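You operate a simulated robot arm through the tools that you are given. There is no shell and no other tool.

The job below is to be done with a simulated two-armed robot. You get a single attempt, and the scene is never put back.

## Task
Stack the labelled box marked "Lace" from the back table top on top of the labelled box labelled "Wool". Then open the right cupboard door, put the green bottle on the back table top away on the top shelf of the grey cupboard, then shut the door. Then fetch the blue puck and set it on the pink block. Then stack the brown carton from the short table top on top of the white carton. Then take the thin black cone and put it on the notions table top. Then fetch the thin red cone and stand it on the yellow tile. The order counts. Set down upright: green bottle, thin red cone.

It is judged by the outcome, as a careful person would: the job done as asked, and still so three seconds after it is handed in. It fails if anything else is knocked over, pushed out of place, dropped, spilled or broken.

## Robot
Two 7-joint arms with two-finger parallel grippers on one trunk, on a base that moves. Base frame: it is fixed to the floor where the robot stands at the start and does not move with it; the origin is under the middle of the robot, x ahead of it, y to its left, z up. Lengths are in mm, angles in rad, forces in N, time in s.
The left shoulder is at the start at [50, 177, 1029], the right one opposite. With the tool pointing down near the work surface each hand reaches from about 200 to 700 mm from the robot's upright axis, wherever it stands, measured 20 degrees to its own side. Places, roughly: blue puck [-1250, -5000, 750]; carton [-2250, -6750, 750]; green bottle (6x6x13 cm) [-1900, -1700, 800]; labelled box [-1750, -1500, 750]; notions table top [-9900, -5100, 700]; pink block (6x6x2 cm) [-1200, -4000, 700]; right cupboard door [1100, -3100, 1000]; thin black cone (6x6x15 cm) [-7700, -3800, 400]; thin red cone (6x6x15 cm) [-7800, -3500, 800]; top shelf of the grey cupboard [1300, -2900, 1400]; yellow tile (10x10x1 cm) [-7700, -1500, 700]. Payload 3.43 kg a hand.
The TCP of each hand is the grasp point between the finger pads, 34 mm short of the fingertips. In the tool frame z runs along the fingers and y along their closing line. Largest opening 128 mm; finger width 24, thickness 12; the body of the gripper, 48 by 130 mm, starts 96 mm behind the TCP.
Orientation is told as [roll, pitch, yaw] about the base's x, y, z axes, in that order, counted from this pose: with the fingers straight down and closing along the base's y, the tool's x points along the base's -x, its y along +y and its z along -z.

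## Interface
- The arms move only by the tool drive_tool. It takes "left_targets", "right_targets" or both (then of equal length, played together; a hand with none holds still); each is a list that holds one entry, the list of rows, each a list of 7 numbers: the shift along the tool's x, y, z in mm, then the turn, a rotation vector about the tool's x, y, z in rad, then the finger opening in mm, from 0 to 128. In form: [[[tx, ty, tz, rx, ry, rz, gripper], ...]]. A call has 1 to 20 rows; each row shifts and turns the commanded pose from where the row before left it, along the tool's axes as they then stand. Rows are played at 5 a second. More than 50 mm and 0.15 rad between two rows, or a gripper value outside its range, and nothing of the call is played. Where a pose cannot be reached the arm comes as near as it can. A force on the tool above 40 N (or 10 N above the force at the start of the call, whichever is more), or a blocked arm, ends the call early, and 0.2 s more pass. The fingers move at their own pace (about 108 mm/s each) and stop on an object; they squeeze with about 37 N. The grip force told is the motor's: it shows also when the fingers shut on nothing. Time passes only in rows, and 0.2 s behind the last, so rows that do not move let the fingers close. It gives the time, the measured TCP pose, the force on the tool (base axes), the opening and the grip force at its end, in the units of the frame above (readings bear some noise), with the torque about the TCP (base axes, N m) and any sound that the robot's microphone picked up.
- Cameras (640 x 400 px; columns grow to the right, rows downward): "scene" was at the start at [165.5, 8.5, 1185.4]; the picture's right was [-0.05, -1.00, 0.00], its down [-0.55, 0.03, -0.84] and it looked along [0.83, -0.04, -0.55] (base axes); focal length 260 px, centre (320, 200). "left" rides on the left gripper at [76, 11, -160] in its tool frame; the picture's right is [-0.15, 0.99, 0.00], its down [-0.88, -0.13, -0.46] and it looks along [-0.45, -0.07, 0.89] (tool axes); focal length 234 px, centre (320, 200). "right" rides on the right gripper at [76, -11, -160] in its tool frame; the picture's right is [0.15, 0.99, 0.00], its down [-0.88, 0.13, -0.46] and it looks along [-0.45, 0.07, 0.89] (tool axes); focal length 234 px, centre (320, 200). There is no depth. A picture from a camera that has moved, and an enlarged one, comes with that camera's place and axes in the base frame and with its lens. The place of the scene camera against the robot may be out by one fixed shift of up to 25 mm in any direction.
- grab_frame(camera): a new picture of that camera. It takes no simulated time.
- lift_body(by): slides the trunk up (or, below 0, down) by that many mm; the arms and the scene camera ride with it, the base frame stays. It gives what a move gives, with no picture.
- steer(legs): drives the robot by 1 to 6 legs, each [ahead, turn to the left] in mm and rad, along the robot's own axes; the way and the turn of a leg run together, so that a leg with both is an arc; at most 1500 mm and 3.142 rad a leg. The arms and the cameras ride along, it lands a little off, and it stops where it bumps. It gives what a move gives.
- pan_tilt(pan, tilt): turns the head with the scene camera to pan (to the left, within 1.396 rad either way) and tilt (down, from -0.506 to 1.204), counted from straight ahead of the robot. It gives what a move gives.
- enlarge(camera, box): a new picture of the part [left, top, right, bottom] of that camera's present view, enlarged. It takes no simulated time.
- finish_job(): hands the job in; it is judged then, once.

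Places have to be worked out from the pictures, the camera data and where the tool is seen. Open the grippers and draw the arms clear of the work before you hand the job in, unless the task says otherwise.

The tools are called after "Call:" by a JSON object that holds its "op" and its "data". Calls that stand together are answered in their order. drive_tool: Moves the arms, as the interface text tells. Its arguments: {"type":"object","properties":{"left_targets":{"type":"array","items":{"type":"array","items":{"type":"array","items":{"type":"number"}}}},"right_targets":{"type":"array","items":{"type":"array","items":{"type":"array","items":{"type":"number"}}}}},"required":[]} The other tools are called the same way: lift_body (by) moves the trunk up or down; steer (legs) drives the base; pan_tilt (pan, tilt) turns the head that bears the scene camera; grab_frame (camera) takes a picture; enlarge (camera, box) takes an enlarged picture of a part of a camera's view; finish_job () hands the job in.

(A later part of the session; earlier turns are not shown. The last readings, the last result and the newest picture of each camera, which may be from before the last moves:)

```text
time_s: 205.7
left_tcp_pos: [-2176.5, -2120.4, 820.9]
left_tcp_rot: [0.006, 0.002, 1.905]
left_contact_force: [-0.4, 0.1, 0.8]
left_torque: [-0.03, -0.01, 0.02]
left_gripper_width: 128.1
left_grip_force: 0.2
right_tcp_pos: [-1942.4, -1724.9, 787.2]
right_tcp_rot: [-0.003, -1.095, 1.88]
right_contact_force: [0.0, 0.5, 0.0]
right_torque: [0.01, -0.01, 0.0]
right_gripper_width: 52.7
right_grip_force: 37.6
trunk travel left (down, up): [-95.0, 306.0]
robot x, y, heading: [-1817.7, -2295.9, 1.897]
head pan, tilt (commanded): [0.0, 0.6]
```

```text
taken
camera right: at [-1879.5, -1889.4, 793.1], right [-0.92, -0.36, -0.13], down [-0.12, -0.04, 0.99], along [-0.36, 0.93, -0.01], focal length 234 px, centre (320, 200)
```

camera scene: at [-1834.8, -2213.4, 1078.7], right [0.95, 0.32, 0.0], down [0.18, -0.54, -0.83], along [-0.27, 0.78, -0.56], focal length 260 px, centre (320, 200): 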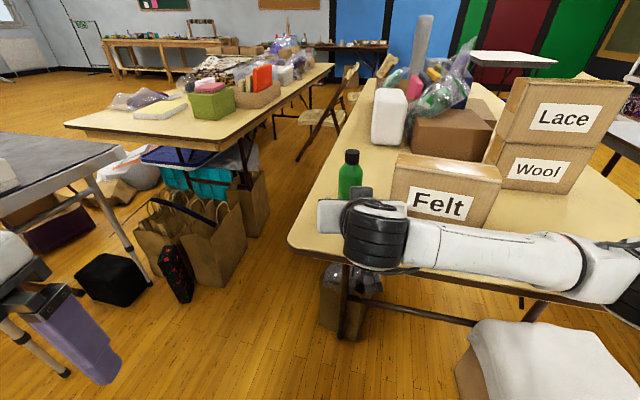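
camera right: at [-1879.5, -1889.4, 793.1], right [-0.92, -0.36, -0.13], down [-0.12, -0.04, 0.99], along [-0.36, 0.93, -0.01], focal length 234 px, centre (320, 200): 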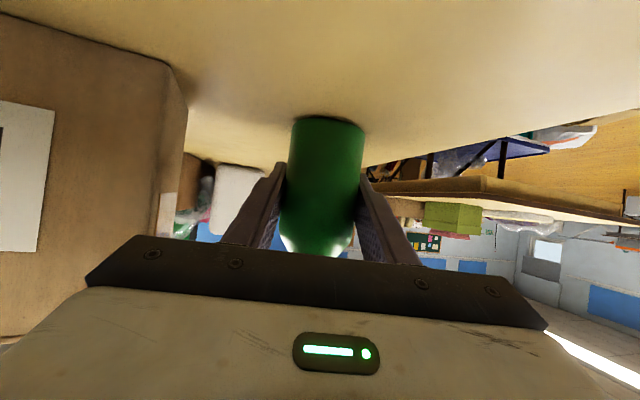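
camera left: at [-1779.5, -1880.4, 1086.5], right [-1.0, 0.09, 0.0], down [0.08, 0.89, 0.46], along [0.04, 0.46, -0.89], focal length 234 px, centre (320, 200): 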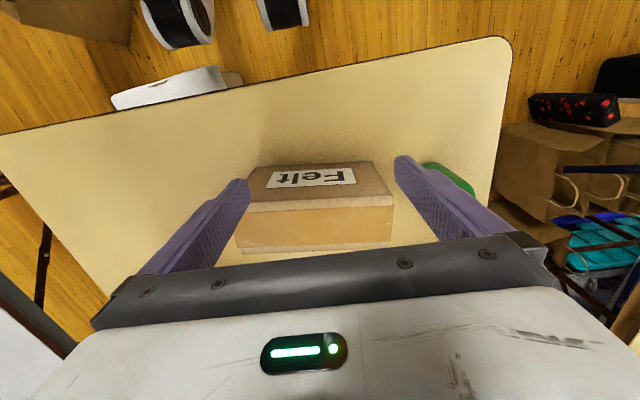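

Gripped at 52.7 mm. I'll lift with the trunk and check that the bottle comes along.

Call:
{"op": "lift_body", "data": {"by": 150}}

Call:
{"op": "grab_frame", "data": {"camera": "scene"}}

Call:
{"op": "grab_frame", "data": {"camera": "right"}}

```text
time_s: 207.4
left_tcp_pos: [-2177.0, -2121.5, 972.5]
left_tcp_rot: [0.005, 0.001, 1.907]
left_contact_force: [-0.1, -0.1, -1.0]
left_torque: [-0.01, 0.03, -0.01]
left_gripper_width: 128.0
left_grip_force: 0.1
right_tcp_pos: [-1943.4, -1723.8, 938.6]
right_tcp_rot: [-0.003, -1.092, 1.88]
right_contact_force: [0.0, 0.5, -1.6]
right_torque: [-0.02, 0.05, 0.03]
right_gripper_width: 52.7
right_grip_force: 37.1
trunk travel left (down, up): [-245.0, 156.0]
robot x, y, heading: [-1819.5, -2296.5, 1.896]
head pan, tilt (commanded): [0.0, 0.6]
```

```text
taken
camera scene: at [-1862.8, -2129.7, 1228.6], right [0.95, 0.32, 0.0], down [0.18, -0.54, -0.82], along [-0.26, 0.78, -0.57], focal length 260 px, centre (320, 200)
```

scene: 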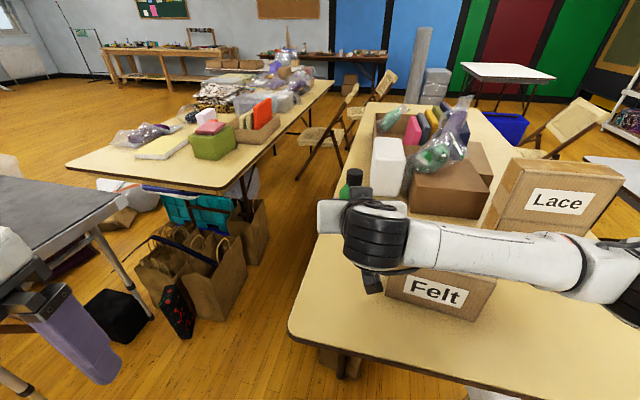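

```text
taken
camera right: at [-1879.6, -1889.3, 942.9], right [-0.92, -0.36, -0.13], down [-0.13, -0.04, 0.99], along [-0.36, 0.93, -0.01], focal length 234 px, centre (320, 200)
```

right: 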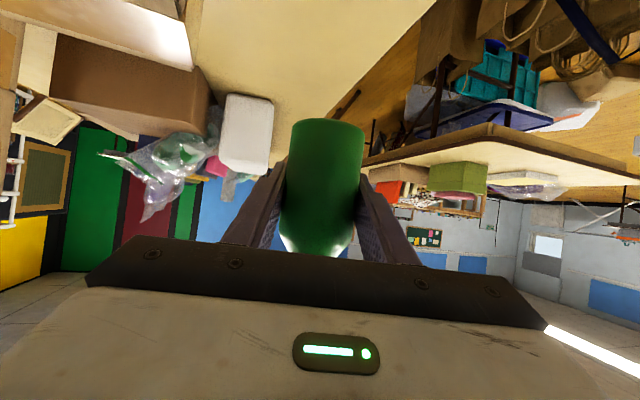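

The bottle is held (about 1.6 N). I'll raise the trunk fully, back out and drive to the cupboard.

Call:
{"op": "lift_body", "data": {"by": 150}}

Call:
{"op": "steer", "data": {"legs": [[-150, 0], [0, -2.436], [550, 0], [0, 0.54], [1300, 0]]}}

Call:
{"op": "pan_tilt", "data": {"pan": 0.0, "tilt": 0.15}}

Call:
{"op": "grab_frame", "data": {"camera": "scene"}}

```text
time_s: 209.2
left_tcp_pos: [-2176.1, -2120.2, 1120.7]
left_tcp_rot: [0.007, 0.0, 1.906]
left_contact_force: [-0.1, 0.0, 0.1]
left_torque: [0.01, 0.01, -0.01]
left_gripper_width: 127.9
left_grip_force: 0.0
right_tcp_pos: [-1943.3, -1724.7, 1087.6]
right_tcp_rot: [-0.004, -1.094, 1.88]
right_contact_force: [0.4, 0.2, -2.1]
right_torque: [-0.02, 0.01, 0.0]
right_gripper_width: 52.9
right_grip_force: 37.2
trunk travel left (down, up): [-395.0, 6.0]
robot x, y, heading: [-1822.2, -2290.9, 1.897]
head pan, tilt (commanded): [0.0, 0.6]
```

```text
time_s: 226.7
left_tcp_pos: [276.8, -2379.9, 1121.4]
left_tcp_rot: [0.005, 0.002, 0.037]
left_contact_force: [0.4, -0.6, -0.4]
left_torque: [0.0, 0.01, -0.02]
left_gripper_width: 128.0
left_grip_force: 0.0
right_tcp_pos: [585.4, -2718.5, 1087.4]
right_tcp_rot: [-0.002, -1.094, 0.008]
right_contact_force: [0.0, -0.1, -2.8]
right_torque: [0.01, -0.02, 0.0]
right_gripper_width: 52.7
right_grip_force: 36.8
trunk travel left (down, up): [-395.0, 6.0]
robot x, y, heading: [8.7, -2672.2, 0.021]
head pan, tilt (commanded): [0.0, 0.6]
```

```text
time_s: 227.6
left_tcp_pos: [276.8, -2379.6, 1120.5]
left_tcp_rot: [0.005, 0.002, 0.033]
left_contact_force: [-0.9, -0.6, 1.1]
left_torque: [0.03, -0.02, -0.02]
left_gripper_width: 128.3
left_grip_force: 0.0
right_tcp_pos: [585.6, -2718.1, 1087.0]
right_tcp_rot: [-0.003, -1.095, 0.007]
right_contact_force: [-0.5, -0.4, -2.8]
right_torque: [0.01, 0.0, 0.02]
right_gripper_width: 52.8
right_grip_force: 37.1
trunk travel left (down, up): [-395.0, 6.0]
robot x, y, heading: [7.2, -2670.9, 0.025]
head pan, tilt (commanded): [0.0, 0.15]
```

```text
taken
camera scene: at [175.2, -2652.8, 1420.1], right [0.02, -1.0, 0.0], down [-0.15, 0.0, -0.99], along [0.99, 0.02, -0.15], focal length 260 px, centre (320, 200)
```

scene: 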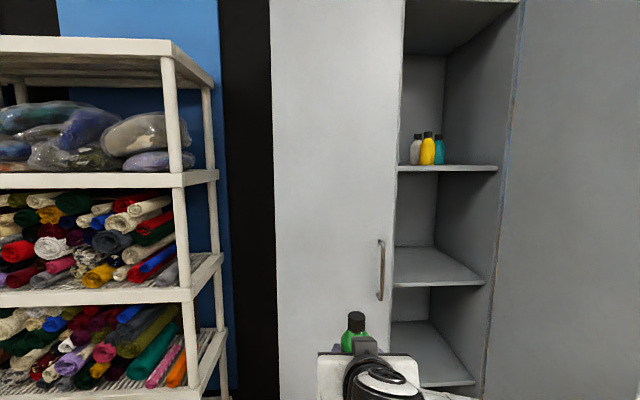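

The top shelf surface is at z≈1402, and the bottles on it stand around x≈1250, y -3020..-3115. So I'll aim for the free front area near (1135,-3080). First I'll raise the held bottle here in free space to see whether the arm reaches.

Call:
{"op": "drive_tool", "data": {"right_targets": [[[-40, 0, -20.6, 0, 0, 0, 45], [-40, 0, -20.6, 0, 0, 0, 45], [-40, 0, -20.6, 0, 0, 0, 45], [-40, 0, -20.6, 0, 0, 0, 45], [-40, 0, -20.6, 0, 0, 0, 45], [-40, 0, -20.6, 0, 0, 0, 45]]]}}

Call:
{"op": "grab_frame", "data": {"camera": "scene"}}

```text
time_s: 229.0
left_tcp_pos: [275.3, -2379.3, 1120.0]
left_tcp_rot: [0.004, 0.002, 0.034]
left_contact_force: [-0.1, 0.2, -0.2]
left_torque: [0.01, -0.05, -0.01]
left_gripper_width: 127.8
left_grip_force: 0.1
right_tcp_pos: [585.8, -2718.5, 1359.3]
right_tcp_rot: [-0.004, -1.097, 0.009]
right_contact_force: [-0.3, -0.5, -1.7]
right_torque: [0.01, -0.02, 0.0]
right_gripper_width: 52.6
right_grip_force: 36.7
trunk travel left (down, up): [-395.0, 6.0]
robot x, y, heading: [4.0, -2672.4, 0.022]
head pan, tilt (commanded): [0.0, 0.15]
```

```text
taken
camera scene: at [174.4, -2652.5, 1420.2], right [0.02, -1.0, 0.0], down [-0.15, 0.0, -0.99], along [0.99, 0.02, -0.15], focal length 260 px, centre (320, 200)
```

scene: 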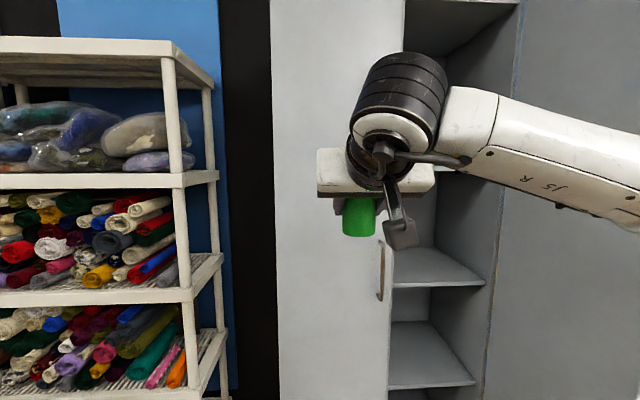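

The arm lifts fine. I'll raise it to about z=1484, then stretch forward and to the right so the elbow stays close in and clear of the open door.

Call:
{"op": "drive_tool", "data": {"right_targets": [[[-40, 0, -20.6, 0, 0, 0, 45], [-40, 0, -20.6, 0, 0, 0, 45], [-33, 0, -17, 0, 0, 0, 45], [-15, -38, 25, 0, 0, 0, 45], [-15, -38, 25, 0, 0, 0, 45], [-15, -38, 25, 0, 0, 0, 45]]]}}

Call:
{"op": "grab_frame", "data": {"camera": "scene"}}

Call:
{"op": "grab_frame", "data": {"camera": "right"}}

```text
time_s: 230.4
left_tcp_pos: [276.3, -2380.0, 1119.6]
left_tcp_rot: [0.005, 0.003, 0.033]
left_contact_force: [1.1, 0.3, -0.6]
left_torque: [0.03, 0.03, -0.01]
left_gripper_width: 128.0
left_grip_force: 0.1
right_tcp_pos: [673.7, -2834.3, 1488.7]
right_tcp_rot: [-0.005, -1.094, 0.007]
right_contact_force: [0.0, -0.5, -1.7]
right_torque: [0.02, 0.01, 0.03]
right_gripper_width: 52.6
right_grip_force: 37.0
trunk travel left (down, up): [-395.0, 6.0]
robot x, y, heading: [6.7, -2672.0, 0.029]
head pan, tilt (commanded): [0.0, 0.15]
```

```text
taken
camera scene: at [176.1, -2654.2, 1420.0], right [0.02, -1.0, 0.0], down [-0.15, 0.0, -0.99], along [0.99, 0.02, -0.15], focal length 260 px, centre (320, 200)
```

scene: 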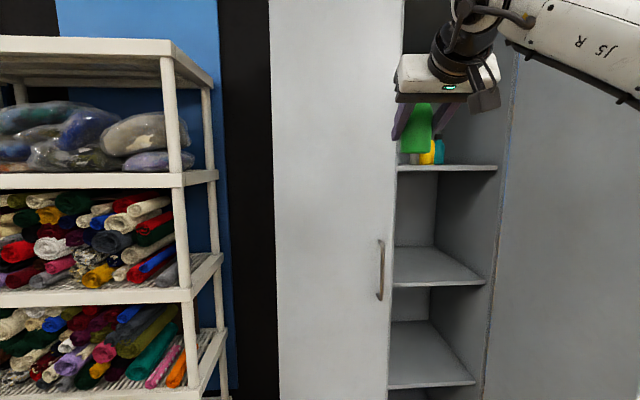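

```text
taken
camera right: at [498.1, -2846.0, 1494.4], right [-0.07, 0.99, -0.13], down [0.0, 0.13, 0.99], along [1.0, 0.07, -0.01], focal length 234 px, centre (320, 200)
```

right: 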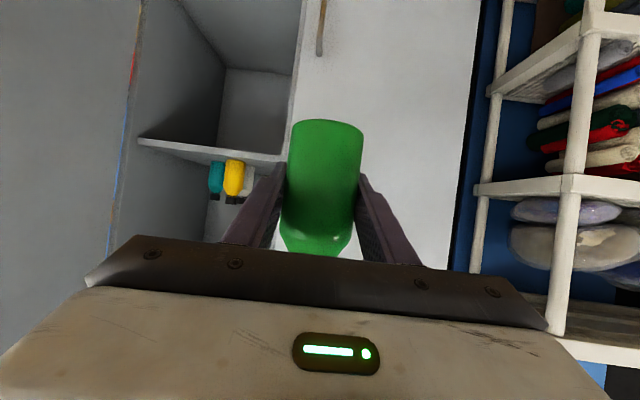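

The bottle is at height, with its bottom near z≈1432. I'll enlarge both views to measure the shelf surface and the existing bottles more exactly.

Call:
{"op": "enlarge", "data": {"camera": "right", "box": [120, 100, 300, 220]}}

Call:
{"op": "enlarge", "data": {"camera": "scene", "box": [380, 80, 530, 190]}}

```text
3.33 times, centred on (210, 160) of right
camera zoom: at [498.1, -2846.0, 1494.4], right [-0.07, 0.99, -0.13], down [0.0, 0.13, 0.99], along [1.0, 0.07, -0.01], focal length 781 px, centre (687, 333)
```

zoom: 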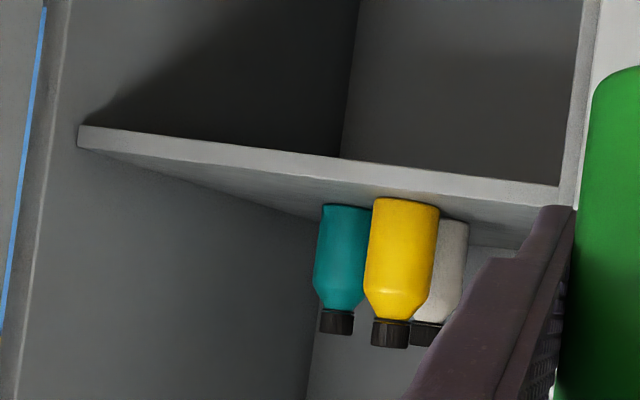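

```text
3.64 times, centred on (455, 135) of scene
camera zoom: at [176.1, -2654.2, 1420.0], right [0.02, -1.0, 0.0], down [-0.15, 0.0, -0.99], along [0.99, 0.02, -0.15], focal length 944 px, centre (-171, 436)
```

zoom: 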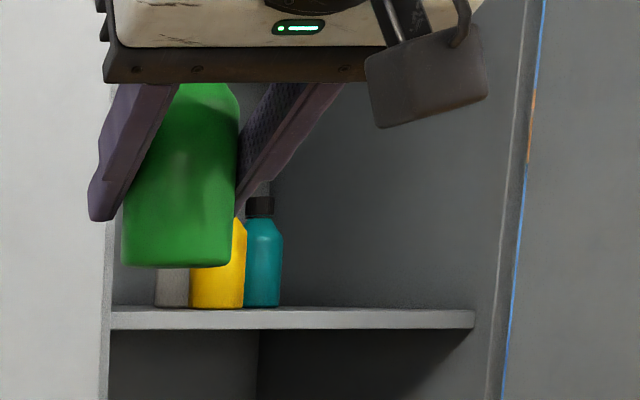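

By hand camera the shelf top is at z≈1418, and the held bottle clears it by 20–30 mm. The other bottles are at x≥1150, y≈-3015..-3111. I'll target (1115,-3140), turning to heading -0.25 and driving partway.

Call:
{"op": "steer", "data": {"legs": [[0, -0.277], [220, 0]]}}

Call:
{"op": "pan_tilt", "data": {"pan": -0.2, "tilt": 0.1}}

Call:
{"op": "grab_frame", "data": {"camera": "scene"}}

Call:
{"op": "grab_frame", "data": {"camera": "right"}}

```text
time_s: 233.0
left_tcp_pos: [556.2, -2517.7, 1120.2]
left_tcp_rot: [0.005, 0.003, -0.242]
left_contact_force: [1.0, -0.2, 0.1]
left_torque: [0.0, 0.0, 0.02]
left_gripper_width: 128.0
left_grip_force: 0.0
right_tcp_pos: [814.4, -3061.9, 1490.7]
right_tcp_rot: [-0.003, -1.093, -0.27]
right_contact_force: [-0.1, -0.1, -1.5]
right_torque: [-0.01, 0.0, 0.0]
right_gripper_width: 52.5
right_grip_force: 36.7
trunk travel left (down, up): [-395.0, 6.0]
robot x, y, heading: [213.3, -2727.5, -0.25]
head pan, tilt (commanded): [0.0, 0.15]
```

```text
time_s: 233.7
left_tcp_pos: [555.1, -2518.7, 1120.8]
left_tcp_rot: [0.005, 0.002, -0.242]
left_contact_force: [0.2, 0.5, -0.6]
left_torque: [-0.01, 0.04, 0.01]
left_gripper_width: 128.1
left_grip_force: 0.0
right_tcp_pos: [814.0, -3060.5, 1490.3]
right_tcp_rot: [-0.005, -1.096, -0.269]
right_contact_force: [0.1, 0.8, -1.2]
right_torque: [-0.03, -0.03, 0.0]
right_gripper_width: 52.8
right_grip_force: 37.2
trunk travel left (down, up): [-395.0, 6.0]
robot x, y, heading: [213.7, -2725.7, -0.253]
head pan, tilt (commanded): [-0.201, 0.099]
```

```text
taken
camera scene: at [373.5, -2768.6, 1424.9], right [-0.44, -0.9, 0.0], down [-0.09, 0.04, -0.99], along [0.9, -0.43, -0.1], focal length 260 px, centre (320, 200)
```

scene: 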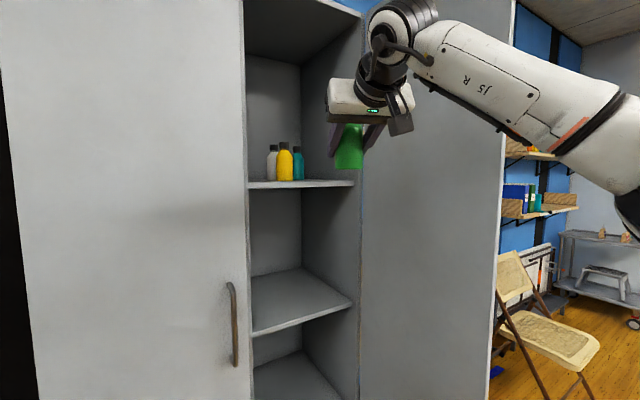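

```text
taken
camera right: at [641.1, -3025.0, 1495.0], right [0.2, 0.97, -0.13], down [0.03, 0.13, 0.99], along [0.98, -0.2, -0.01], focal length 234 px, centre (320, 200)
```

right: 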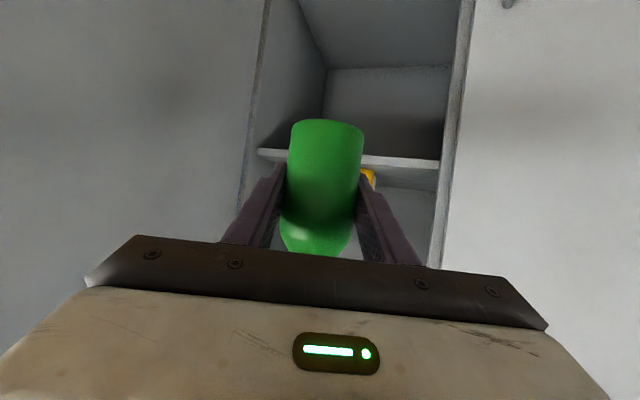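

The door stands at about 100°, so the elbow should clear it by about 80 mm. I'll drive in 200 mm first and check.

Call:
{"op": "steer", "data": {"legs": [[200, 0]]}}

Call:
{"op": "grab_frame", "data": {"camera": "scene"}}

Call:
{"op": "grab_frame", "data": {"camera": "right"}}

```text
time_s: 235.3
left_tcp_pos: [750.9, -2566.2, 1121.2]
left_tcp_rot: [0.006, 0.002, -0.238]
left_contact_force: [1.0, 0.5, -0.6]
left_torque: [-0.04, 0.03, 0.02]
left_gripper_width: 127.9
left_grip_force: 0.1
right_tcp_pos: [1013.1, -3108.7, 1489.0]
right_tcp_rot: [-0.005, -1.096, -0.264]
right_contact_force: [0.0, -0.4, -2.3]
right_torque: [-0.01, 0.01, 0.0]
right_gripper_width: 52.4
right_grip_force: 37.2
trunk travel left (down, up): [-395.0, 6.0]
robot x, y, heading: [411.6, -2774.7, -0.242]
head pan, tilt (commanded): [-0.201, 0.099]
```

```text
taken
camera scene: at [570.7, -2818.2, 1424.8], right [-0.43, -0.9, 0.0], down [-0.09, 0.04, -0.99], along [0.9, -0.43, -0.1], focal length 260 px, centre (320, 200)
```

scene: 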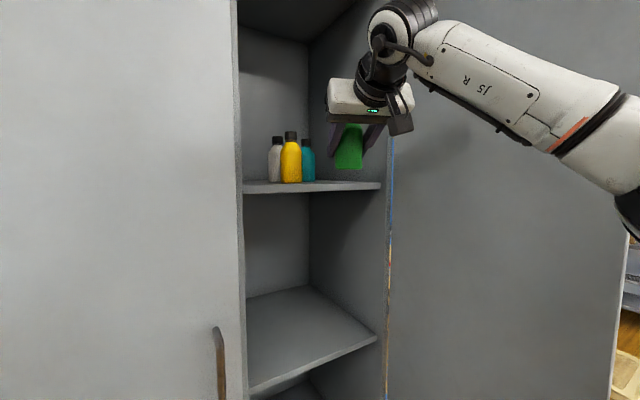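

```text
taken
camera right: at [839.4, -3073.3, 1494.8], right [0.2, 0.97, -0.13], down [0.03, 0.13, 0.99], along [0.98, -0.2, -0.01], focal length 234 px, centre (320, 200)
```

right: 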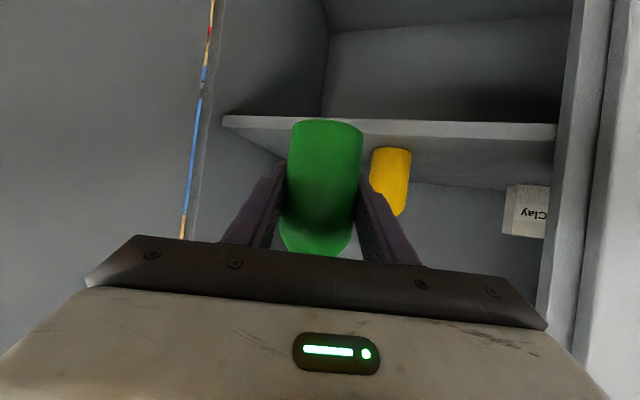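

The bottle is aligned with free shelf space right of the other bottles, but the measured clearance over the shelf edge is only 10–15 mm. I'll raise the hand another 25 mm before going in.

Call:
{"op": "drive_tool", "data": {"right_targets": [[[-22.2, 0, -11.5, 0, 0, 0, 45], [0, 0, 0, 0, 0, 0, 45]]]}}

Call:
{"op": "enlarge", "data": {"camera": "scene", "box": [230, 100, 430, 225]}}

Call:
{"op": "enlarge", "data": {"camera": "right", "box": [200, 90, 440, 240]}}

```text
time_s: 235.9
left_tcp_pos: [751.3, -2565.9, 1121.3]
left_tcp_rot: [0.005, 0.001, -0.237]
left_contact_force: [-0.1, -0.4, -0.4]
left_torque: [0.01, -0.02, 0.0]
left_gripper_width: 128.2
left_grip_force: 0.1
right_tcp_pos: [1011.3, -3110.6, 1515.0]
right_tcp_rot: [-0.003, -1.093, -0.263]
right_contact_force: [0.5, -0.6, -2.3]
right_torque: [-0.01, 0.0, -0.03]
right_gripper_width: 52.3
right_grip_force: 36.8
trunk travel left (down, up): [-395.0, 6.0]
robot x, y, heading: [416.0, -2773.5, -0.248]
head pan, tilt (commanded): [-0.201, 0.099]
```

```text
3.20 times, centred on (330, 162) of scene
camera zoom: at [570.3, -2818.6, 1424.7], right [-0.43, -0.9, 0.0], down [-0.09, 0.04, -0.99], along [0.9, -0.43, -0.1], focal length 831 px, centre (288, 320)
```

zoom: 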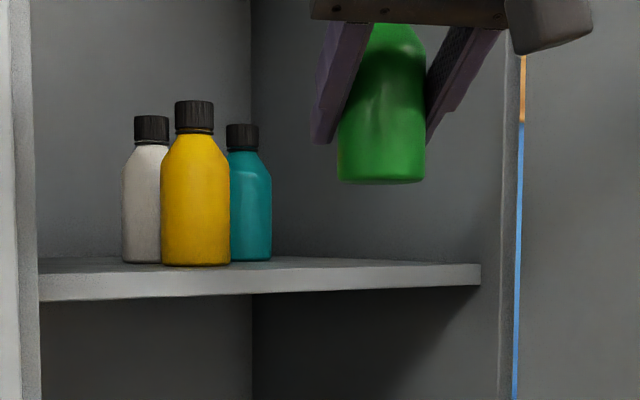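

```text
2.67 times, centred on (320, 165) of right
camera zoom: at [838.6, -3074.2, 1519.7], right [0.2, 0.97, -0.13], down [0.03, 0.13, 0.99], along [0.98, -0.2, -0.01], focal length 624 px, centre (320, 293)
```

zoom: 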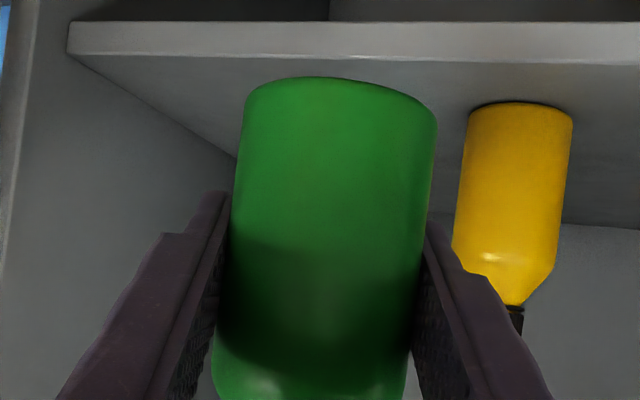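

Both views show ample clearance now. Yellow is at about (1170,-3042), and my bottle will land about 110 mm from it. I'll roll forward 90 mm.

Call:
{"op": "steer", "data": {"legs": [[90, 0]]}}

Call:
{"op": "enlarge", "data": {"camera": "scene", "box": [230, 100, 430, 225]}}

Call:
{"op": "grab_frame", "data": {"camera": "right"}}

```text
time_s: 237.0
left_tcp_pos: [839.7, -2589.1, 1119.5]
left_tcp_rot: [0.005, 0.0, -0.239]
left_contact_force: [0.8, -0.3, 0.9]
left_torque: [0.02, 0.01, -0.03]
left_gripper_width: 128.0
left_grip_force: 0.1
right_tcp_pos: [1097.6, -3132.7, 1514.3]
right_tcp_rot: [-0.004, -1.095, -0.267]
right_contact_force: [1.3, -0.4, -2.0]
right_torque: [0.01, 0.0, -0.02]
right_gripper_width: 52.6
right_grip_force: 36.8
trunk travel left (down, up): [-395.0, 6.0]
robot x, y, heading: [500.8, -2794.2, -0.25]
head pan, tilt (commanded): [-0.201, 0.099]
```

```text
3.20 times, centred on (330, 162) of scene
camera zoom: at [657.5, -2840.5, 1424.8], right [-0.43, -0.9, 0.0], down [-0.09, 0.04, -0.99], along [0.9, -0.43, -0.1], focal length 831 px, centre (288, 320)
```

zoom: 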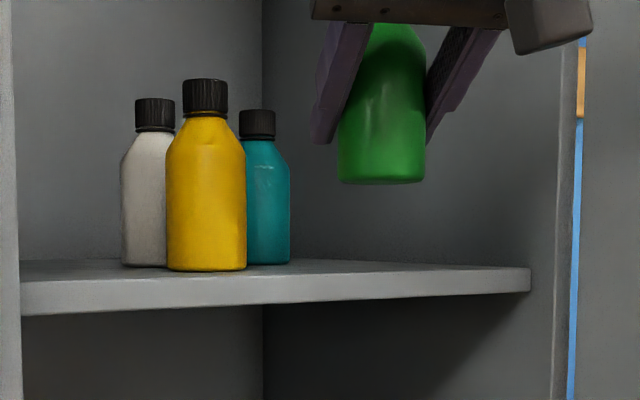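

```text
taken
camera right: at [925.3, -3096.5, 1519.8], right [0.2, 0.97, -0.13], down [0.03, 0.13, 0.99], along [0.98, -0.2, -0.01], focal length 234 px, centre (320, 200)
```

right: 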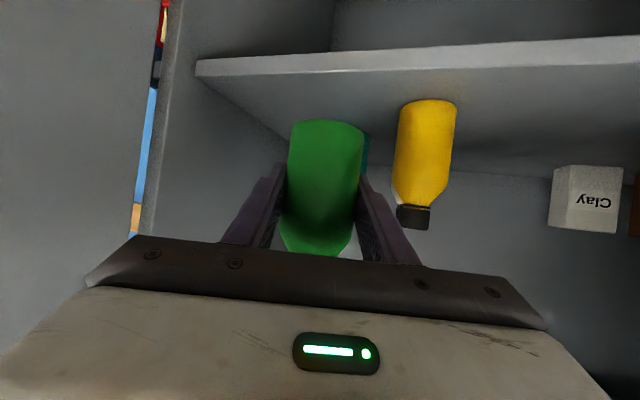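

The bottle is over the shelf, in front and right of the others. I'll lower 30 mm and then go in small steps until it touches.

Call:
{"op": "drive_tool", "data": {"right_targets": [[[13.3, 0, 6.9, 0, 0, 0, 45], [13.3, 0, 6.9, 0, 0, 0, 45], [0, 0, 0, 0, 0, 0, 45]]]}}

Call:
{"op": "enlarge", "data": {"camera": "scene", "box": [230, 100, 430, 225]}}

```text
time_s: 237.8
left_tcp_pos: [836.6, -2588.1, 1121.4]
left_tcp_rot: [0.007, 0.003, -0.24]
left_contact_force: [0.1, -0.7, -0.3]
left_torque: [0.01, 0.02, 0.0]
left_gripper_width: 127.7
left_grip_force: 0.1
right_tcp_pos: [1098.3, -3133.2, 1485.7]
right_tcp_rot: [-0.004, -1.094, -0.264]
right_contact_force: [-0.3, 0.1, -1.5]
right_torque: [-0.01, -0.03, 0.02]
right_gripper_width: 52.6
right_grip_force: 37.1
trunk travel left (down, up): [-395.0, 6.0]
robot x, y, heading: [498.4, -2794.4, -0.247]
head pan, tilt (commanded): [-0.201, 0.099]
```

```text
3.20 times, centred on (330, 162) of scene
camera zoom: at [656.7, -2840.2, 1424.9], right [-0.43, -0.9, 0.0], down [-0.09, 0.04, -1.0], along [0.9, -0.43, -0.1], focal length 831 px, centre (288, 320)
```

zoom: 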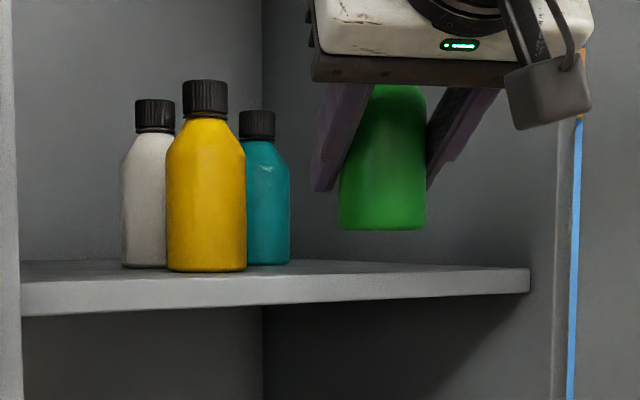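

About 24 mm remains by the picture. I'll lower 18 mm, then settle in 2 mm steps.

Call:
{"op": "drive_tool", "data": {"right_targets": [[[8, 0, 4.1, 0, 0, 0, 45], [8, 0, 4.1, 0, 0, 0, 45], [1.8, 0, 0.9, 0, 0, 0, 45], [0, 0, 0, 0, 0, 0, 45]]]}}

Call:
{"op": "enlarge", "data": {"camera": "scene", "box": [230, 100, 430, 225]}}

```text
time_s: 238.8
left_tcp_pos: [838.9, -2588.2, 1120.7]
left_tcp_rot: [0.006, 0.003, -0.239]
left_contact_force: [0.1, 0.0, 0.3]
left_torque: [0.0, 0.0, 0.03]
left_gripper_width: 128.2
left_grip_force: 0.1
right_tcp_pos: [1097.3, -3132.7, 1465.3]
right_tcp_rot: [-0.004, -1.093, -0.265]
right_contact_force: [-0.7, -0.8, -1.2]
right_torque: [0.03, 0.02, -0.03]
right_gripper_width: 52.7
right_grip_force: 36.4
trunk travel left (down, up): [-395.0, 6.0]
robot x, y, heading: [498.3, -2798.8, -0.249]
head pan, tilt (commanded): [-0.201, 0.099]
```

```text
3.20 times, centred on (330, 162) of scene
camera zoom: at [656.9, -2840.4, 1424.8], right [-0.43, -0.9, 0.0], down [-0.09, 0.04, -0.99], along [0.9, -0.43, -0.1], focal length 831 px, centre (288, 320)
```

zoom: 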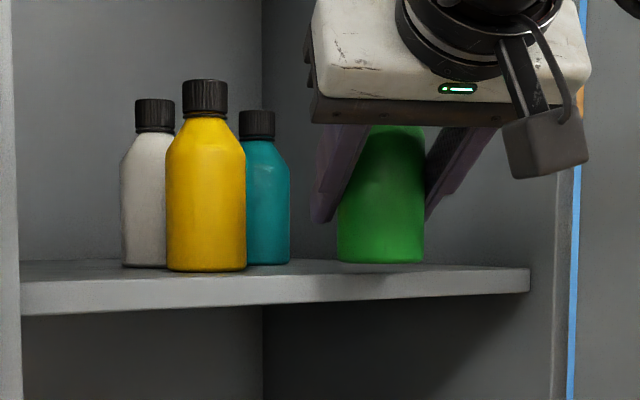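

Nearly touching. I'll continue with small steps.

Call:
{"op": "drive_tool", "data": {"right_targets": [[[1.8, 0, 0.9, 0, 0, 0, 45], [1.8, 0, 0.9, 0, 0, 0, 45], [0, 0, 0, 0, 0, 0, 45]]]}}

```text
time_s: 239.6
left_tcp_pos: [838.5, -2589.0, 1121.3]
left_tcp_rot: [0.005, 0.002, -0.239]
left_contact_force: [-0.3, -0.7, -0.5]
left_torque: [0.01, -0.02, 0.04]
left_gripper_width: 128.0
left_grip_force: 0.0
right_tcp_pos: [1097.3, -3133.3, 1460.5]
right_tcp_rot: [-0.005, -1.096, -0.264]
right_contact_force: [-0.2, 1.0, -2.4]
right_torque: [0.02, 0.02, 0.01]
right_gripper_width: 52.6
right_grip_force: 37.6
trunk travel left (down, up): [-395.0, 6.0]
robot x, y, heading: [502.1, -2798.0, -0.247]
head pan, tilt (commanded): [-0.201, 0.099]
```

Still carrying the full weight. I'll step down further.

Call:
{"op": "drive_tool", "data": {"right_targets": [[[1.8, 0, 0.9, 0, 0, 0, 45], [1.8, 0, 0.9, 0, 0, 0, 45], [0, 0, 0, 0, 0, 0, 45]]]}}

Call:
{"op": "enlarge", "data": {"camera": "scene", "box": [280, 130, 400, 205]}}

```text
time_s: 240.4
left_tcp_pos: [837.8, -2588.5, 1121.8]
left_tcp_rot: [0.005, 0.002, -0.239]
left_contact_force: [1.2, 0.7, 0.4]
left_torque: [0.01, -0.04, 0.0]
left_gripper_width: 127.9
left_grip_force: 0.1
right_tcp_pos: [1096.1, -3132.9, 1458.0]
right_tcp_rot: [-0.003, -1.1, -0.268]
right_contact_force: [3.0, -1.3, 6.3]
right_torque: [0.02, -0.31, -0.04]
right_gripper_width: 52.7
right_grip_force: 37.0
trunk travel left (down, up): [-395.0, 6.0]
robot x, y, heading: [499.2, -2794.0, -0.249]
head pan, tilt (commanded): [-0.201, 0.099]
```

```text
5.33 times, centred on (340, 168) of scene
camera zoom: at [656.5, -2840.1, 1425.0], right [-0.43, -0.9, 0.0], down [-0.09, 0.04, -1.0], along [0.9, -0.43, -0.1], focal length 1385 px, centre (213, 373)
```

zoom: 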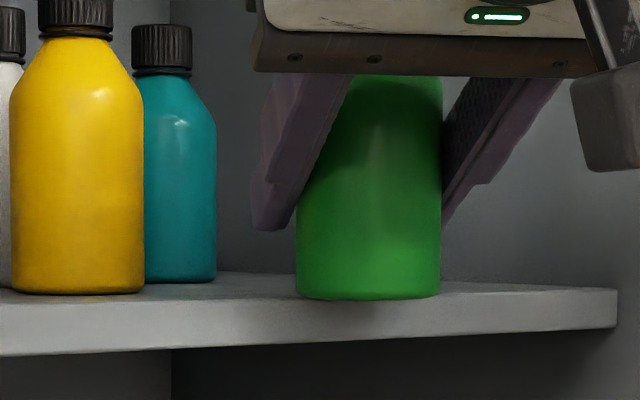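

Contact: the force rose to +6 N and the bottle stands about 35 mm inside the shelf front. I'll open the fingers gently.

Call:
{"op": "drive_tool", "data": {"right_targets": [[[0, 0, 0, 0, 0, 0, 58], [0, 0, 0, 0, 0, 0, 64], [0, 0, 0, 0, 0, 0, 72], [0, 0, 0, 0, 0, 0, 80], [0, 0, 0, 0, 0, 0, 80]]]}}

Call:
{"op": "enlarge", "data": {"camera": "scene", "box": [230, 100, 430, 225]}}

Call:
{"op": "grab_frame", "data": {"camera": "right"}}

```text
time_s: 241.6
left_tcp_pos: [838.4, -2589.4, 1120.9]
left_tcp_rot: [0.004, 0.001, -0.239]
left_contact_force: [-0.2, 0.8, -0.7]
left_torque: [0.03, 0.04, -0.03]
left_gripper_width: 128.1
left_grip_force: 0.0
right_tcp_pos: [1097.2, -3131.8, 1455.1]
right_tcp_rot: [-0.004, -1.095, -0.267]
right_contact_force: [-0.2, -0.2, 0.6]
right_torque: [0.02, 0.01, -0.02]
right_gripper_width: 80.2
right_grip_force: 0.1
trunk travel left (down, up): [-395.0, 6.0]
robot x, y, heading: [498.5, -2795.9, -0.252]
head pan, tilt (commanded): [-0.201, 0.099]
```

```text
3.20 times, centred on (330, 162) of scene
camera zoom: at [656.7, -2840.3, 1424.9], right [-0.43, -0.9, 0.0], down [-0.09, 0.04, -1.0], along [0.9, -0.43, -0.1], focal length 831 px, centre (288, 320)
```

zoom: 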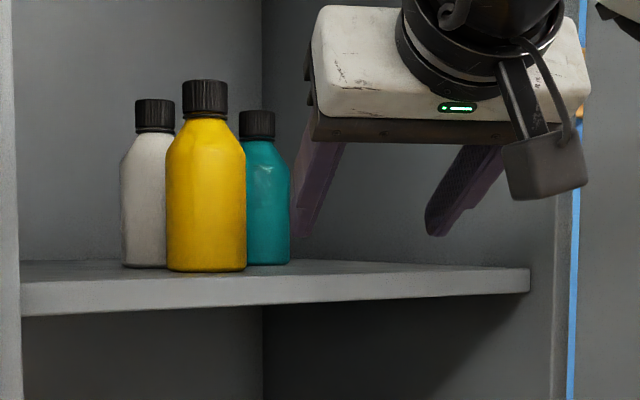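

```text
taken
camera right: at [924.3, -3096.5, 1461.5], right [0.2, 0.97, -0.13], down [0.03, 0.13, 0.99], along [0.98, -0.2, -0.01], focal length 234 px, centre (320, 200)
```

right: 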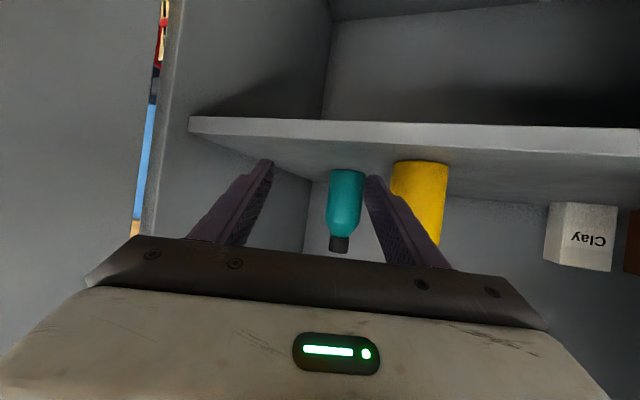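

The green bottle is gone from the fingers and is not on the shelf. The shelf must be set back from the cupboard front, so the bottle had only caught its edge. I'll look for where it went.

Call:
{"op": "pan_tilt", "data": {"pan": -0.2, "tilt": 0.8}}

Call:
{"op": "grab_frame", "data": {"camera": "scene"}}

Call:
{"op": "grab_frame", "data": {"camera": "left"}}

```text
time_s: 242.7
left_tcp_pos: [838.1, -2588.6, 1120.5]
left_tcp_rot: [0.004, 0.001, -0.239]
left_contact_force: [-0.2, 0.8, -0.7]
left_torque: [0.0, -0.03, 0.01]
left_gripper_width: 128.1
left_grip_force: 0.1
right_tcp_pos: [1098.2, -3132.4, 1455.7]
right_tcp_rot: [-0.004, -1.097, -0.266]
right_contact_force: [-0.1, 0.6, -0.4]
right_torque: [-0.02, 0.0, -0.03]
right_gripper_width: 80.1
right_grip_force: 0.0
trunk travel left (down, up): [-395.0, 6.0]
robot x, y, heading: [497.0, -2796.5, -0.251]
head pan, tilt (commanded): [-0.201, 0.799]
```

```text
taken
camera scene: at [646.4, -2835.3, 1361.9], right [-0.43, -0.9, 0.0], down [-0.65, 0.31, -0.7], along [0.63, -0.3, -0.72], focal length 260 px, centre (320, 200)
```

scene: 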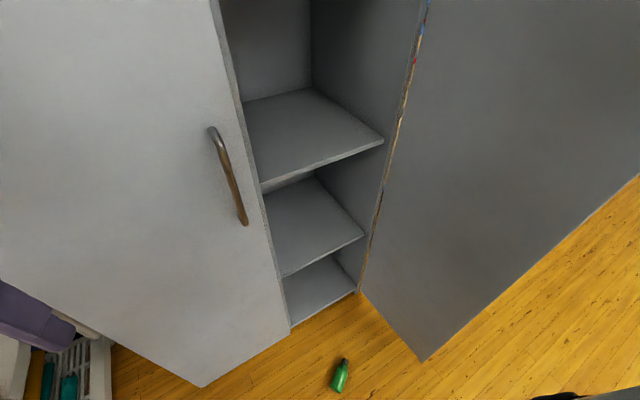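

```text
taken
camera left: at [767.8, -2561.1, 1281.6], right [0.38, 0.93, 0.0], down [0.82, -0.34, 0.45], along [0.42, -0.17, -0.89], focal length 234 px, centre (320, 200)
```

left: 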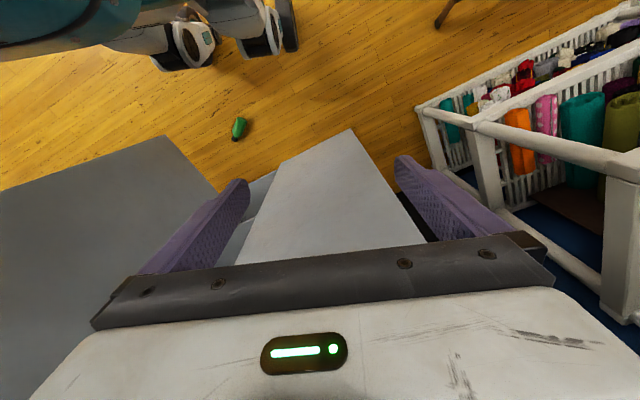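

The bottle lies on the floor at about (825,-3015), with its base toward me and cap away (axis direction ≈ -0.8 rad). From two views the shelf front edge works out at x≈1111 and z≈1403, which is 70 mm further in than the door plane. I'll back the hand out of the cupboard to retrieve the bottle.

Call:
{"op": "steer", "data": {"legs": [[-330, 0]]}}

Call:
{"op": "pan_tilt", "data": {"pan": -0.2, "tilt": 0.7}}

Call:
{"op": "grab_frame", "data": {"camera": "scene"}}

```text
time_s: 244.9
left_tcp_pos: [519.3, -2507.1, 1120.5]
left_tcp_rot: [0.004, 0.002, -0.235]
left_contact_force: [-0.6, 0.1, 0.2]
left_torque: [0.0, -0.02, -0.01]
left_gripper_width: 128.0
left_grip_force: 0.0
right_tcp_pos: [781.8, -3050.7, 1457.2]
right_tcp_rot: [-0.003, -1.098, -0.261]
right_contact_force: [0.7, 0.3, 0.3]
right_torque: [0.0, -0.01, 0.0]
right_gripper_width: 80.1
right_grip_force: 0.1
trunk travel left (down, up): [-395.0, 6.0]
robot x, y, heading: [180.0, -2715.2, -0.243]
head pan, tilt (commanded): [-0.201, 0.799]
```

```text
time_s: 245.5
left_tcp_pos: [519.9, -2508.6, 1119.9]
left_tcp_rot: [0.005, 0.001, -0.237]
left_contact_force: [0.3, -0.1, 0.1]
left_torque: [0.01, -0.02, 0.02]
left_gripper_width: 128.1
left_grip_force: 0.2
right_tcp_pos: [782.6, -3050.9, 1456.2]
right_tcp_rot: [-0.003, -1.093, -0.263]
right_contact_force: [0.2, 0.4, -0.6]
right_torque: [-0.01, 0.02, 0.04]
right_gripper_width: 80.4
right_grip_force: 0.1
trunk travel left (down, up): [-395.0, 6.0]
robot x, y, heading: [183.8, -2716.9, -0.24]
head pan, tilt (commanded): [-0.201, 0.7]
```

```text
taken
camera scene: at [333.9, -2756.7, 1370.1], right [-0.43, -0.9, 0.0], down [-0.58, 0.28, -0.76], along [0.69, -0.33, -0.64], focal length 260 px, centre (320, 200)
```

scene: 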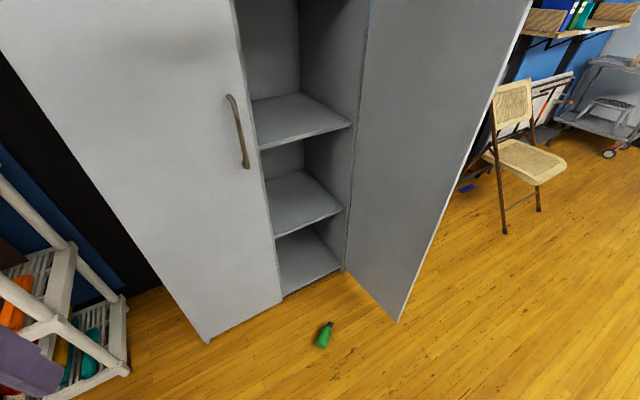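

I'll lower the trunk all the way and bring the right hand down and back while pitching it to point straight down, well short of the bottle.

Call:
{"op": "lift_body", "data": {"by": -390}}

Call:
{"op": "drive_tool", "data": {"right_targets": [[[43.6, 0, 2.8, 0, 0.078, 0, 80], [43.2, 0, 6.2, 0, 0.078, 0, 80], [42.6, 0, 9.5, 0, 0.078, 0, 80], [41.7, 0, 12.8, 0, 0.078, 0, 80], [40.6, 0, 16.1, 0, 0.078, 0, 80], [39.2, 0, 19.2, 0, 0.078, 0, 80], [37.6, 0, 22.2, 0, 0.078, 0, 80], [35.8, 0, 25, 0, 0.078, 0, 80], [33.7, 0, 27.7, 0, 0.078, 0, 80], [31.5, 0, 30.3, 0, 0.078, 0, 80], [29, 0, 32.6, 0, 0.078, 0, 80], [26.4, 0, 34.8, 0, 0.078, 0, 80], [23.6, 0, 36.7, 0, 0.078, 0, 80], [20.6, 0, 38.5, 0, 0.078, 0, 80]]]}}

Call:
{"op": "grab_frame", "data": {"camera": "right"}}

Call:
{"op": "grab_frame", "data": {"camera": "scene"}}

```text
time_s: 249.3
left_tcp_pos: [519.8, -2508.2, 731.8]
left_tcp_rot: [0.007, 0.0, -0.236]
left_contact_force: [0.5, 0.1, 0.1]
left_torque: [0.03, 0.03, -0.02]
left_gripper_width: 128.1
left_grip_force: 0.1
right_tcp_pos: [781.1, -3051.4, 1067.2]
right_tcp_rot: [-0.003, -1.094, -0.262]
right_contact_force: [-0.3, 0.0, -0.8]
right_torque: [0.0, -0.02, 0.0]
right_gripper_width: 80.0
right_grip_force: 0.1
trunk travel left (down, up): [-5.0, 396.0]
robot x, y, heading: [181.6, -2713.8, -0.242]
head pan, tilt (commanded): [-0.201, 0.7]
```

```text
time_s: 252.3
left_tcp_pos: [519.7, -2507.7, 731.2]
left_tcp_rot: [0.005, 0.002, -0.237]
left_contact_force: [0.0, 0.3, 0.5]
left_torque: [0.02, -0.02, -0.01]
left_gripper_width: 127.8
left_grip_force: 0.2
right_tcp_pos: [546.2, -2987.2, 504.8]
right_tcp_rot: [-0.002, -0.002, -0.265]
right_contact_force: [0.1, -0.7, 0.9]
right_torque: [-0.04, 0.02, 0.01]
right_gripper_width: 80.2
right_grip_force: 0.0
trunk travel left (down, up): [-5.0, 396.0]
robot x, y, heading: [182.9, -2715.4, -0.249]
head pan, tilt (commanded): [-0.201, 0.7]
```

```text
taken
camera right: at [469.4, -2977.4, 662.8], right [0.12, 0.99, 0.0], down [0.88, -0.1, 0.46], along [0.45, -0.06, -0.89], focal length 234 px, centre (320, 200)
```

right: 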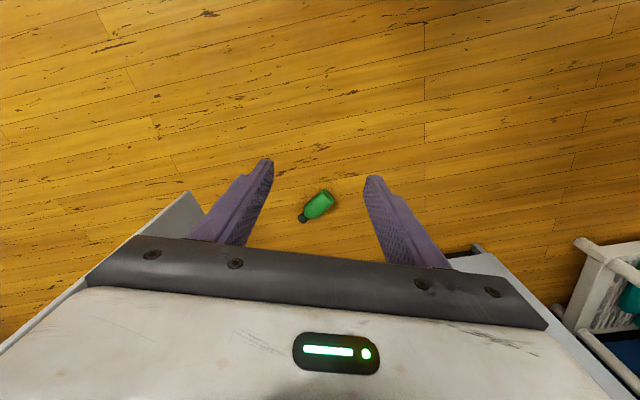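

```text
taken
camera scene: at [333.7, -2756.6, 980.2], right [-0.43, -0.9, 0.0], down [-0.58, 0.28, -0.77], along [0.69, -0.33, -0.64], focal length 260 px, centre (320, 200)
```

scene: 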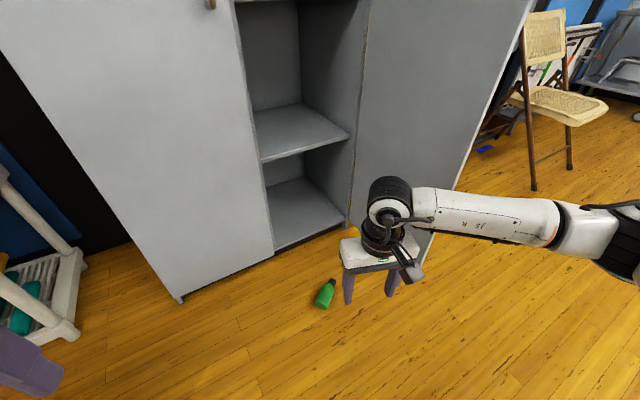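

The hand view puts the bottle's base end near (775,-2996) and its cap end near (855,-3086), axis ≈ -0.84 rad. I'll test how low the hand reaches here over bare floor.

Call:
{"op": "drive_tool", "data": {"right_targets": [[[10, 0, 45, 0, 0, 0, 80], [10, 0, 45, 0, 0, 0, 80], [10, 0, 45, 0, 0, 0, 80], [10, 0, 45, 0, 0, 0, 80], [10, 0, 45, 0, 0, 0, 80], [10, 0, 45, 0, 0, 0, 80], [10, 0, 45, 0, 0, 0, 80], [10, 0, 45, 0, 0, 0, 80]]]}}

Call:
{"op": "grab_frame", "data": {"camera": "scene"}}

```text
time_s: 254.1
left_tcp_pos: [519.7, -2508.0, 730.0]
left_tcp_rot: [0.005, 0.002, -0.235]
left_contact_force: [1.0, -0.5, 1.0]
left_torque: [-0.01, -0.04, -0.03]
left_gripper_width: 128.1
left_grip_force: 0.0
right_tcp_pos: [468.5, -2967.3, 143.7]
right_tcp_rot: [-0.002, -0.005, -0.266]
right_contact_force: [-1.3, 0.1, -0.3]
right_torque: [0.01, 0.05, 0.0]
right_gripper_width: 80.0
right_grip_force: 0.0
trunk travel left (down, up): [-5.0, 396.0]
robot x, y, heading: [182.1, -2719.0, -0.247]
head pan, tilt (commanded): [-0.201, 0.7]
```

```text
taken
camera scene: at [333.7, -2756.6, 980.2], right [-0.43, -0.9, 0.0], down [-0.58, 0.28, -0.77], along [0.69, -0.33, -0.64], focal length 260 px, centre (320, 200)
```

scene: 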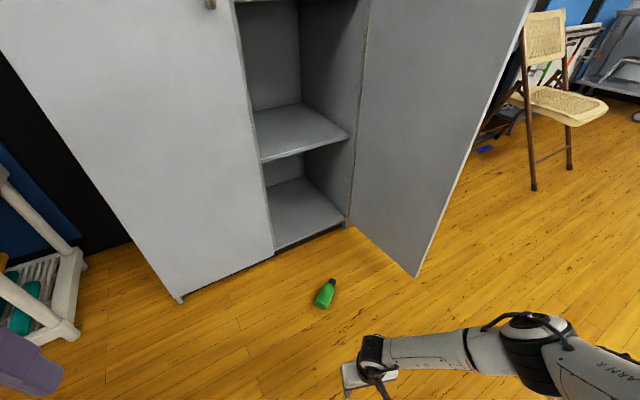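

It reaches low. I'll check the last 95 mm down here, keeping the fingertips just above the floor.

Call:
{"op": "drive_tool", "data": {"right_targets": [[[0, 0, 48, 0, 0, 0, 80], [0, 0, 46, 0, 0, 0, 80], [0, 0, 0, 0, 0, 0, 80]]]}}

```text
time_s: 255.1
left_tcp_pos: [516.2, -2503.0, 737.0]
left_tcp_rot: [-0.003, -0.01, -0.236]
left_contact_force: [0.0, -0.6, -0.3]
left_torque: [0.01, 0.01, 0.0]
left_gripper_width: 128.0
left_grip_force: 0.0
right_tcp_pos: [470.8, -3017.5, 75.3]
right_tcp_rot: [-0.053, -0.031, -0.29]
right_contact_force: [0.0, 0.2, -0.7]
right_torque: [-0.02, 0.05, -0.01]
right_gripper_width: 79.9
right_grip_force: 0.0
right hand out of reach, approached as far as the arm can: row 2
trunk travel left (down, up): [-5.0, 396.0]
robot x, y, heading: [183.0, -2712.5, -0.252]
head pan, tilt (commanded): [-0.201, 0.7]
stopped in row 3 (right hand): the arm was blocked; the commanded pose is now the measured one
```

Near z≈75 the hand, with its camera on the robot's side, met something, probably my own foot. I'll raise it, move it outward to the right of the foot, and try lowering again.

Call:
{"op": "drive_tool", "data": {"right_targets": [[[0, 0, -45, 0, 0, 0, 80], [0, 0, -35, -0.05, 0.03, -0.02, 80], [0, -45, 0, 0, 0, 0, 80], [0, -45, 0, 0, 0, 0, 80], [20, -20, 0, 0, 0, 0, 80], [0, 0, 45, 0, 0, 0, 80], [0, 0, 40, 0, 0, 0, 80], [0, 0, 0, 0, 0, 0, 80]]]}}

Call:
{"op": "grab_frame", "data": {"camera": "right"}}

```text
time_s: 256.9
left_tcp_pos: [519.4, -2506.9, 731.3]
left_tcp_rot: [0.005, 0.003, -0.234]
left_contact_force: [-0.1, -0.6, 0.2]
left_torque: [-0.01, -0.01, 0.0]
left_gripper_width: 128.2
left_grip_force: 0.2
right_tcp_pos: [413.6, -3104.9, 62.1]
right_tcp_rot: [0.005, 0.013, -0.271]
right_contact_force: [0.7, 0.0, 0.8]
right_torque: [0.02, -0.03, 0.04]
right_gripper_width: 80.3
right_grip_force: 0.0
right hand out of reach, approached as far as the arm can: row 7
trunk travel left (down, up): [-5.0, 396.0]
robot x, y, heading: [185.1, -2718.7, -0.247]
head pan, tilt (commanded): [-0.201, 0.7]
```

```text
taken
camera right: at [340.7, -3096.6, 221.6], right [0.12, 0.99, 0.01], down [0.89, -0.11, 0.45], along [0.44, -0.05, -0.9], focal length 234 px, centre (320, 200)
```

right: 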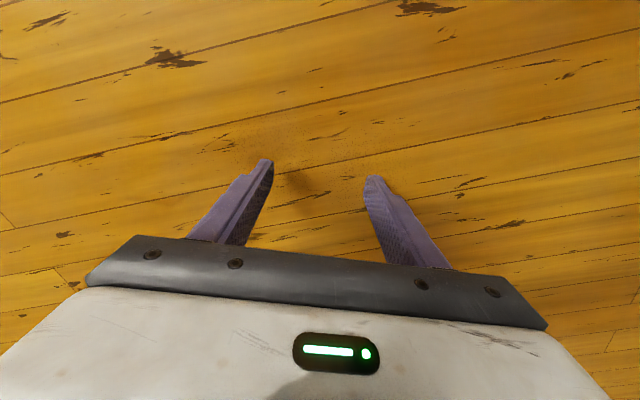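

Here it got to z=62, limited only by stretch. I'll bring it 60 mm closer and go down to about 45.

Call:
{"op": "drive_tool", "data": {"right_targets": [[[30, 0, -5, 0, 0, 0, 80], [30, 0, 0, 0, 0, 0, 80], [0, 0, 22, 0, 0, 0, 80], [0, 0, 0, 0, 0, 0, 80]]]}}

```text
time_s: 257.9
left_tcp_pos: [520.1, -2507.3, 730.8]
left_tcp_rot: [0.005, 0.001, -0.236]
left_contact_force: [0.6, -0.3, -0.3]
left_torque: [-0.01, -0.01, 0.0]
left_gripper_width: 127.9
left_grip_force: 0.1
right_tcp_pos: [357.5, -3088.9, 44.1]
right_tcp_rot: [0.005, 0.013, -0.271]
right_contact_force: [-0.5, 0.3, 0.0]
right_torque: [-0.02, -0.01, 0.0]
right_gripper_width: 79.8
right_grip_force: 0.0
trunk travel left (down, up): [-5.0, 396.0]
robot x, y, heading: [181.9, -2715.8, -0.247]
head pan, tilt (commanded): [-0.201, 0.7]
```

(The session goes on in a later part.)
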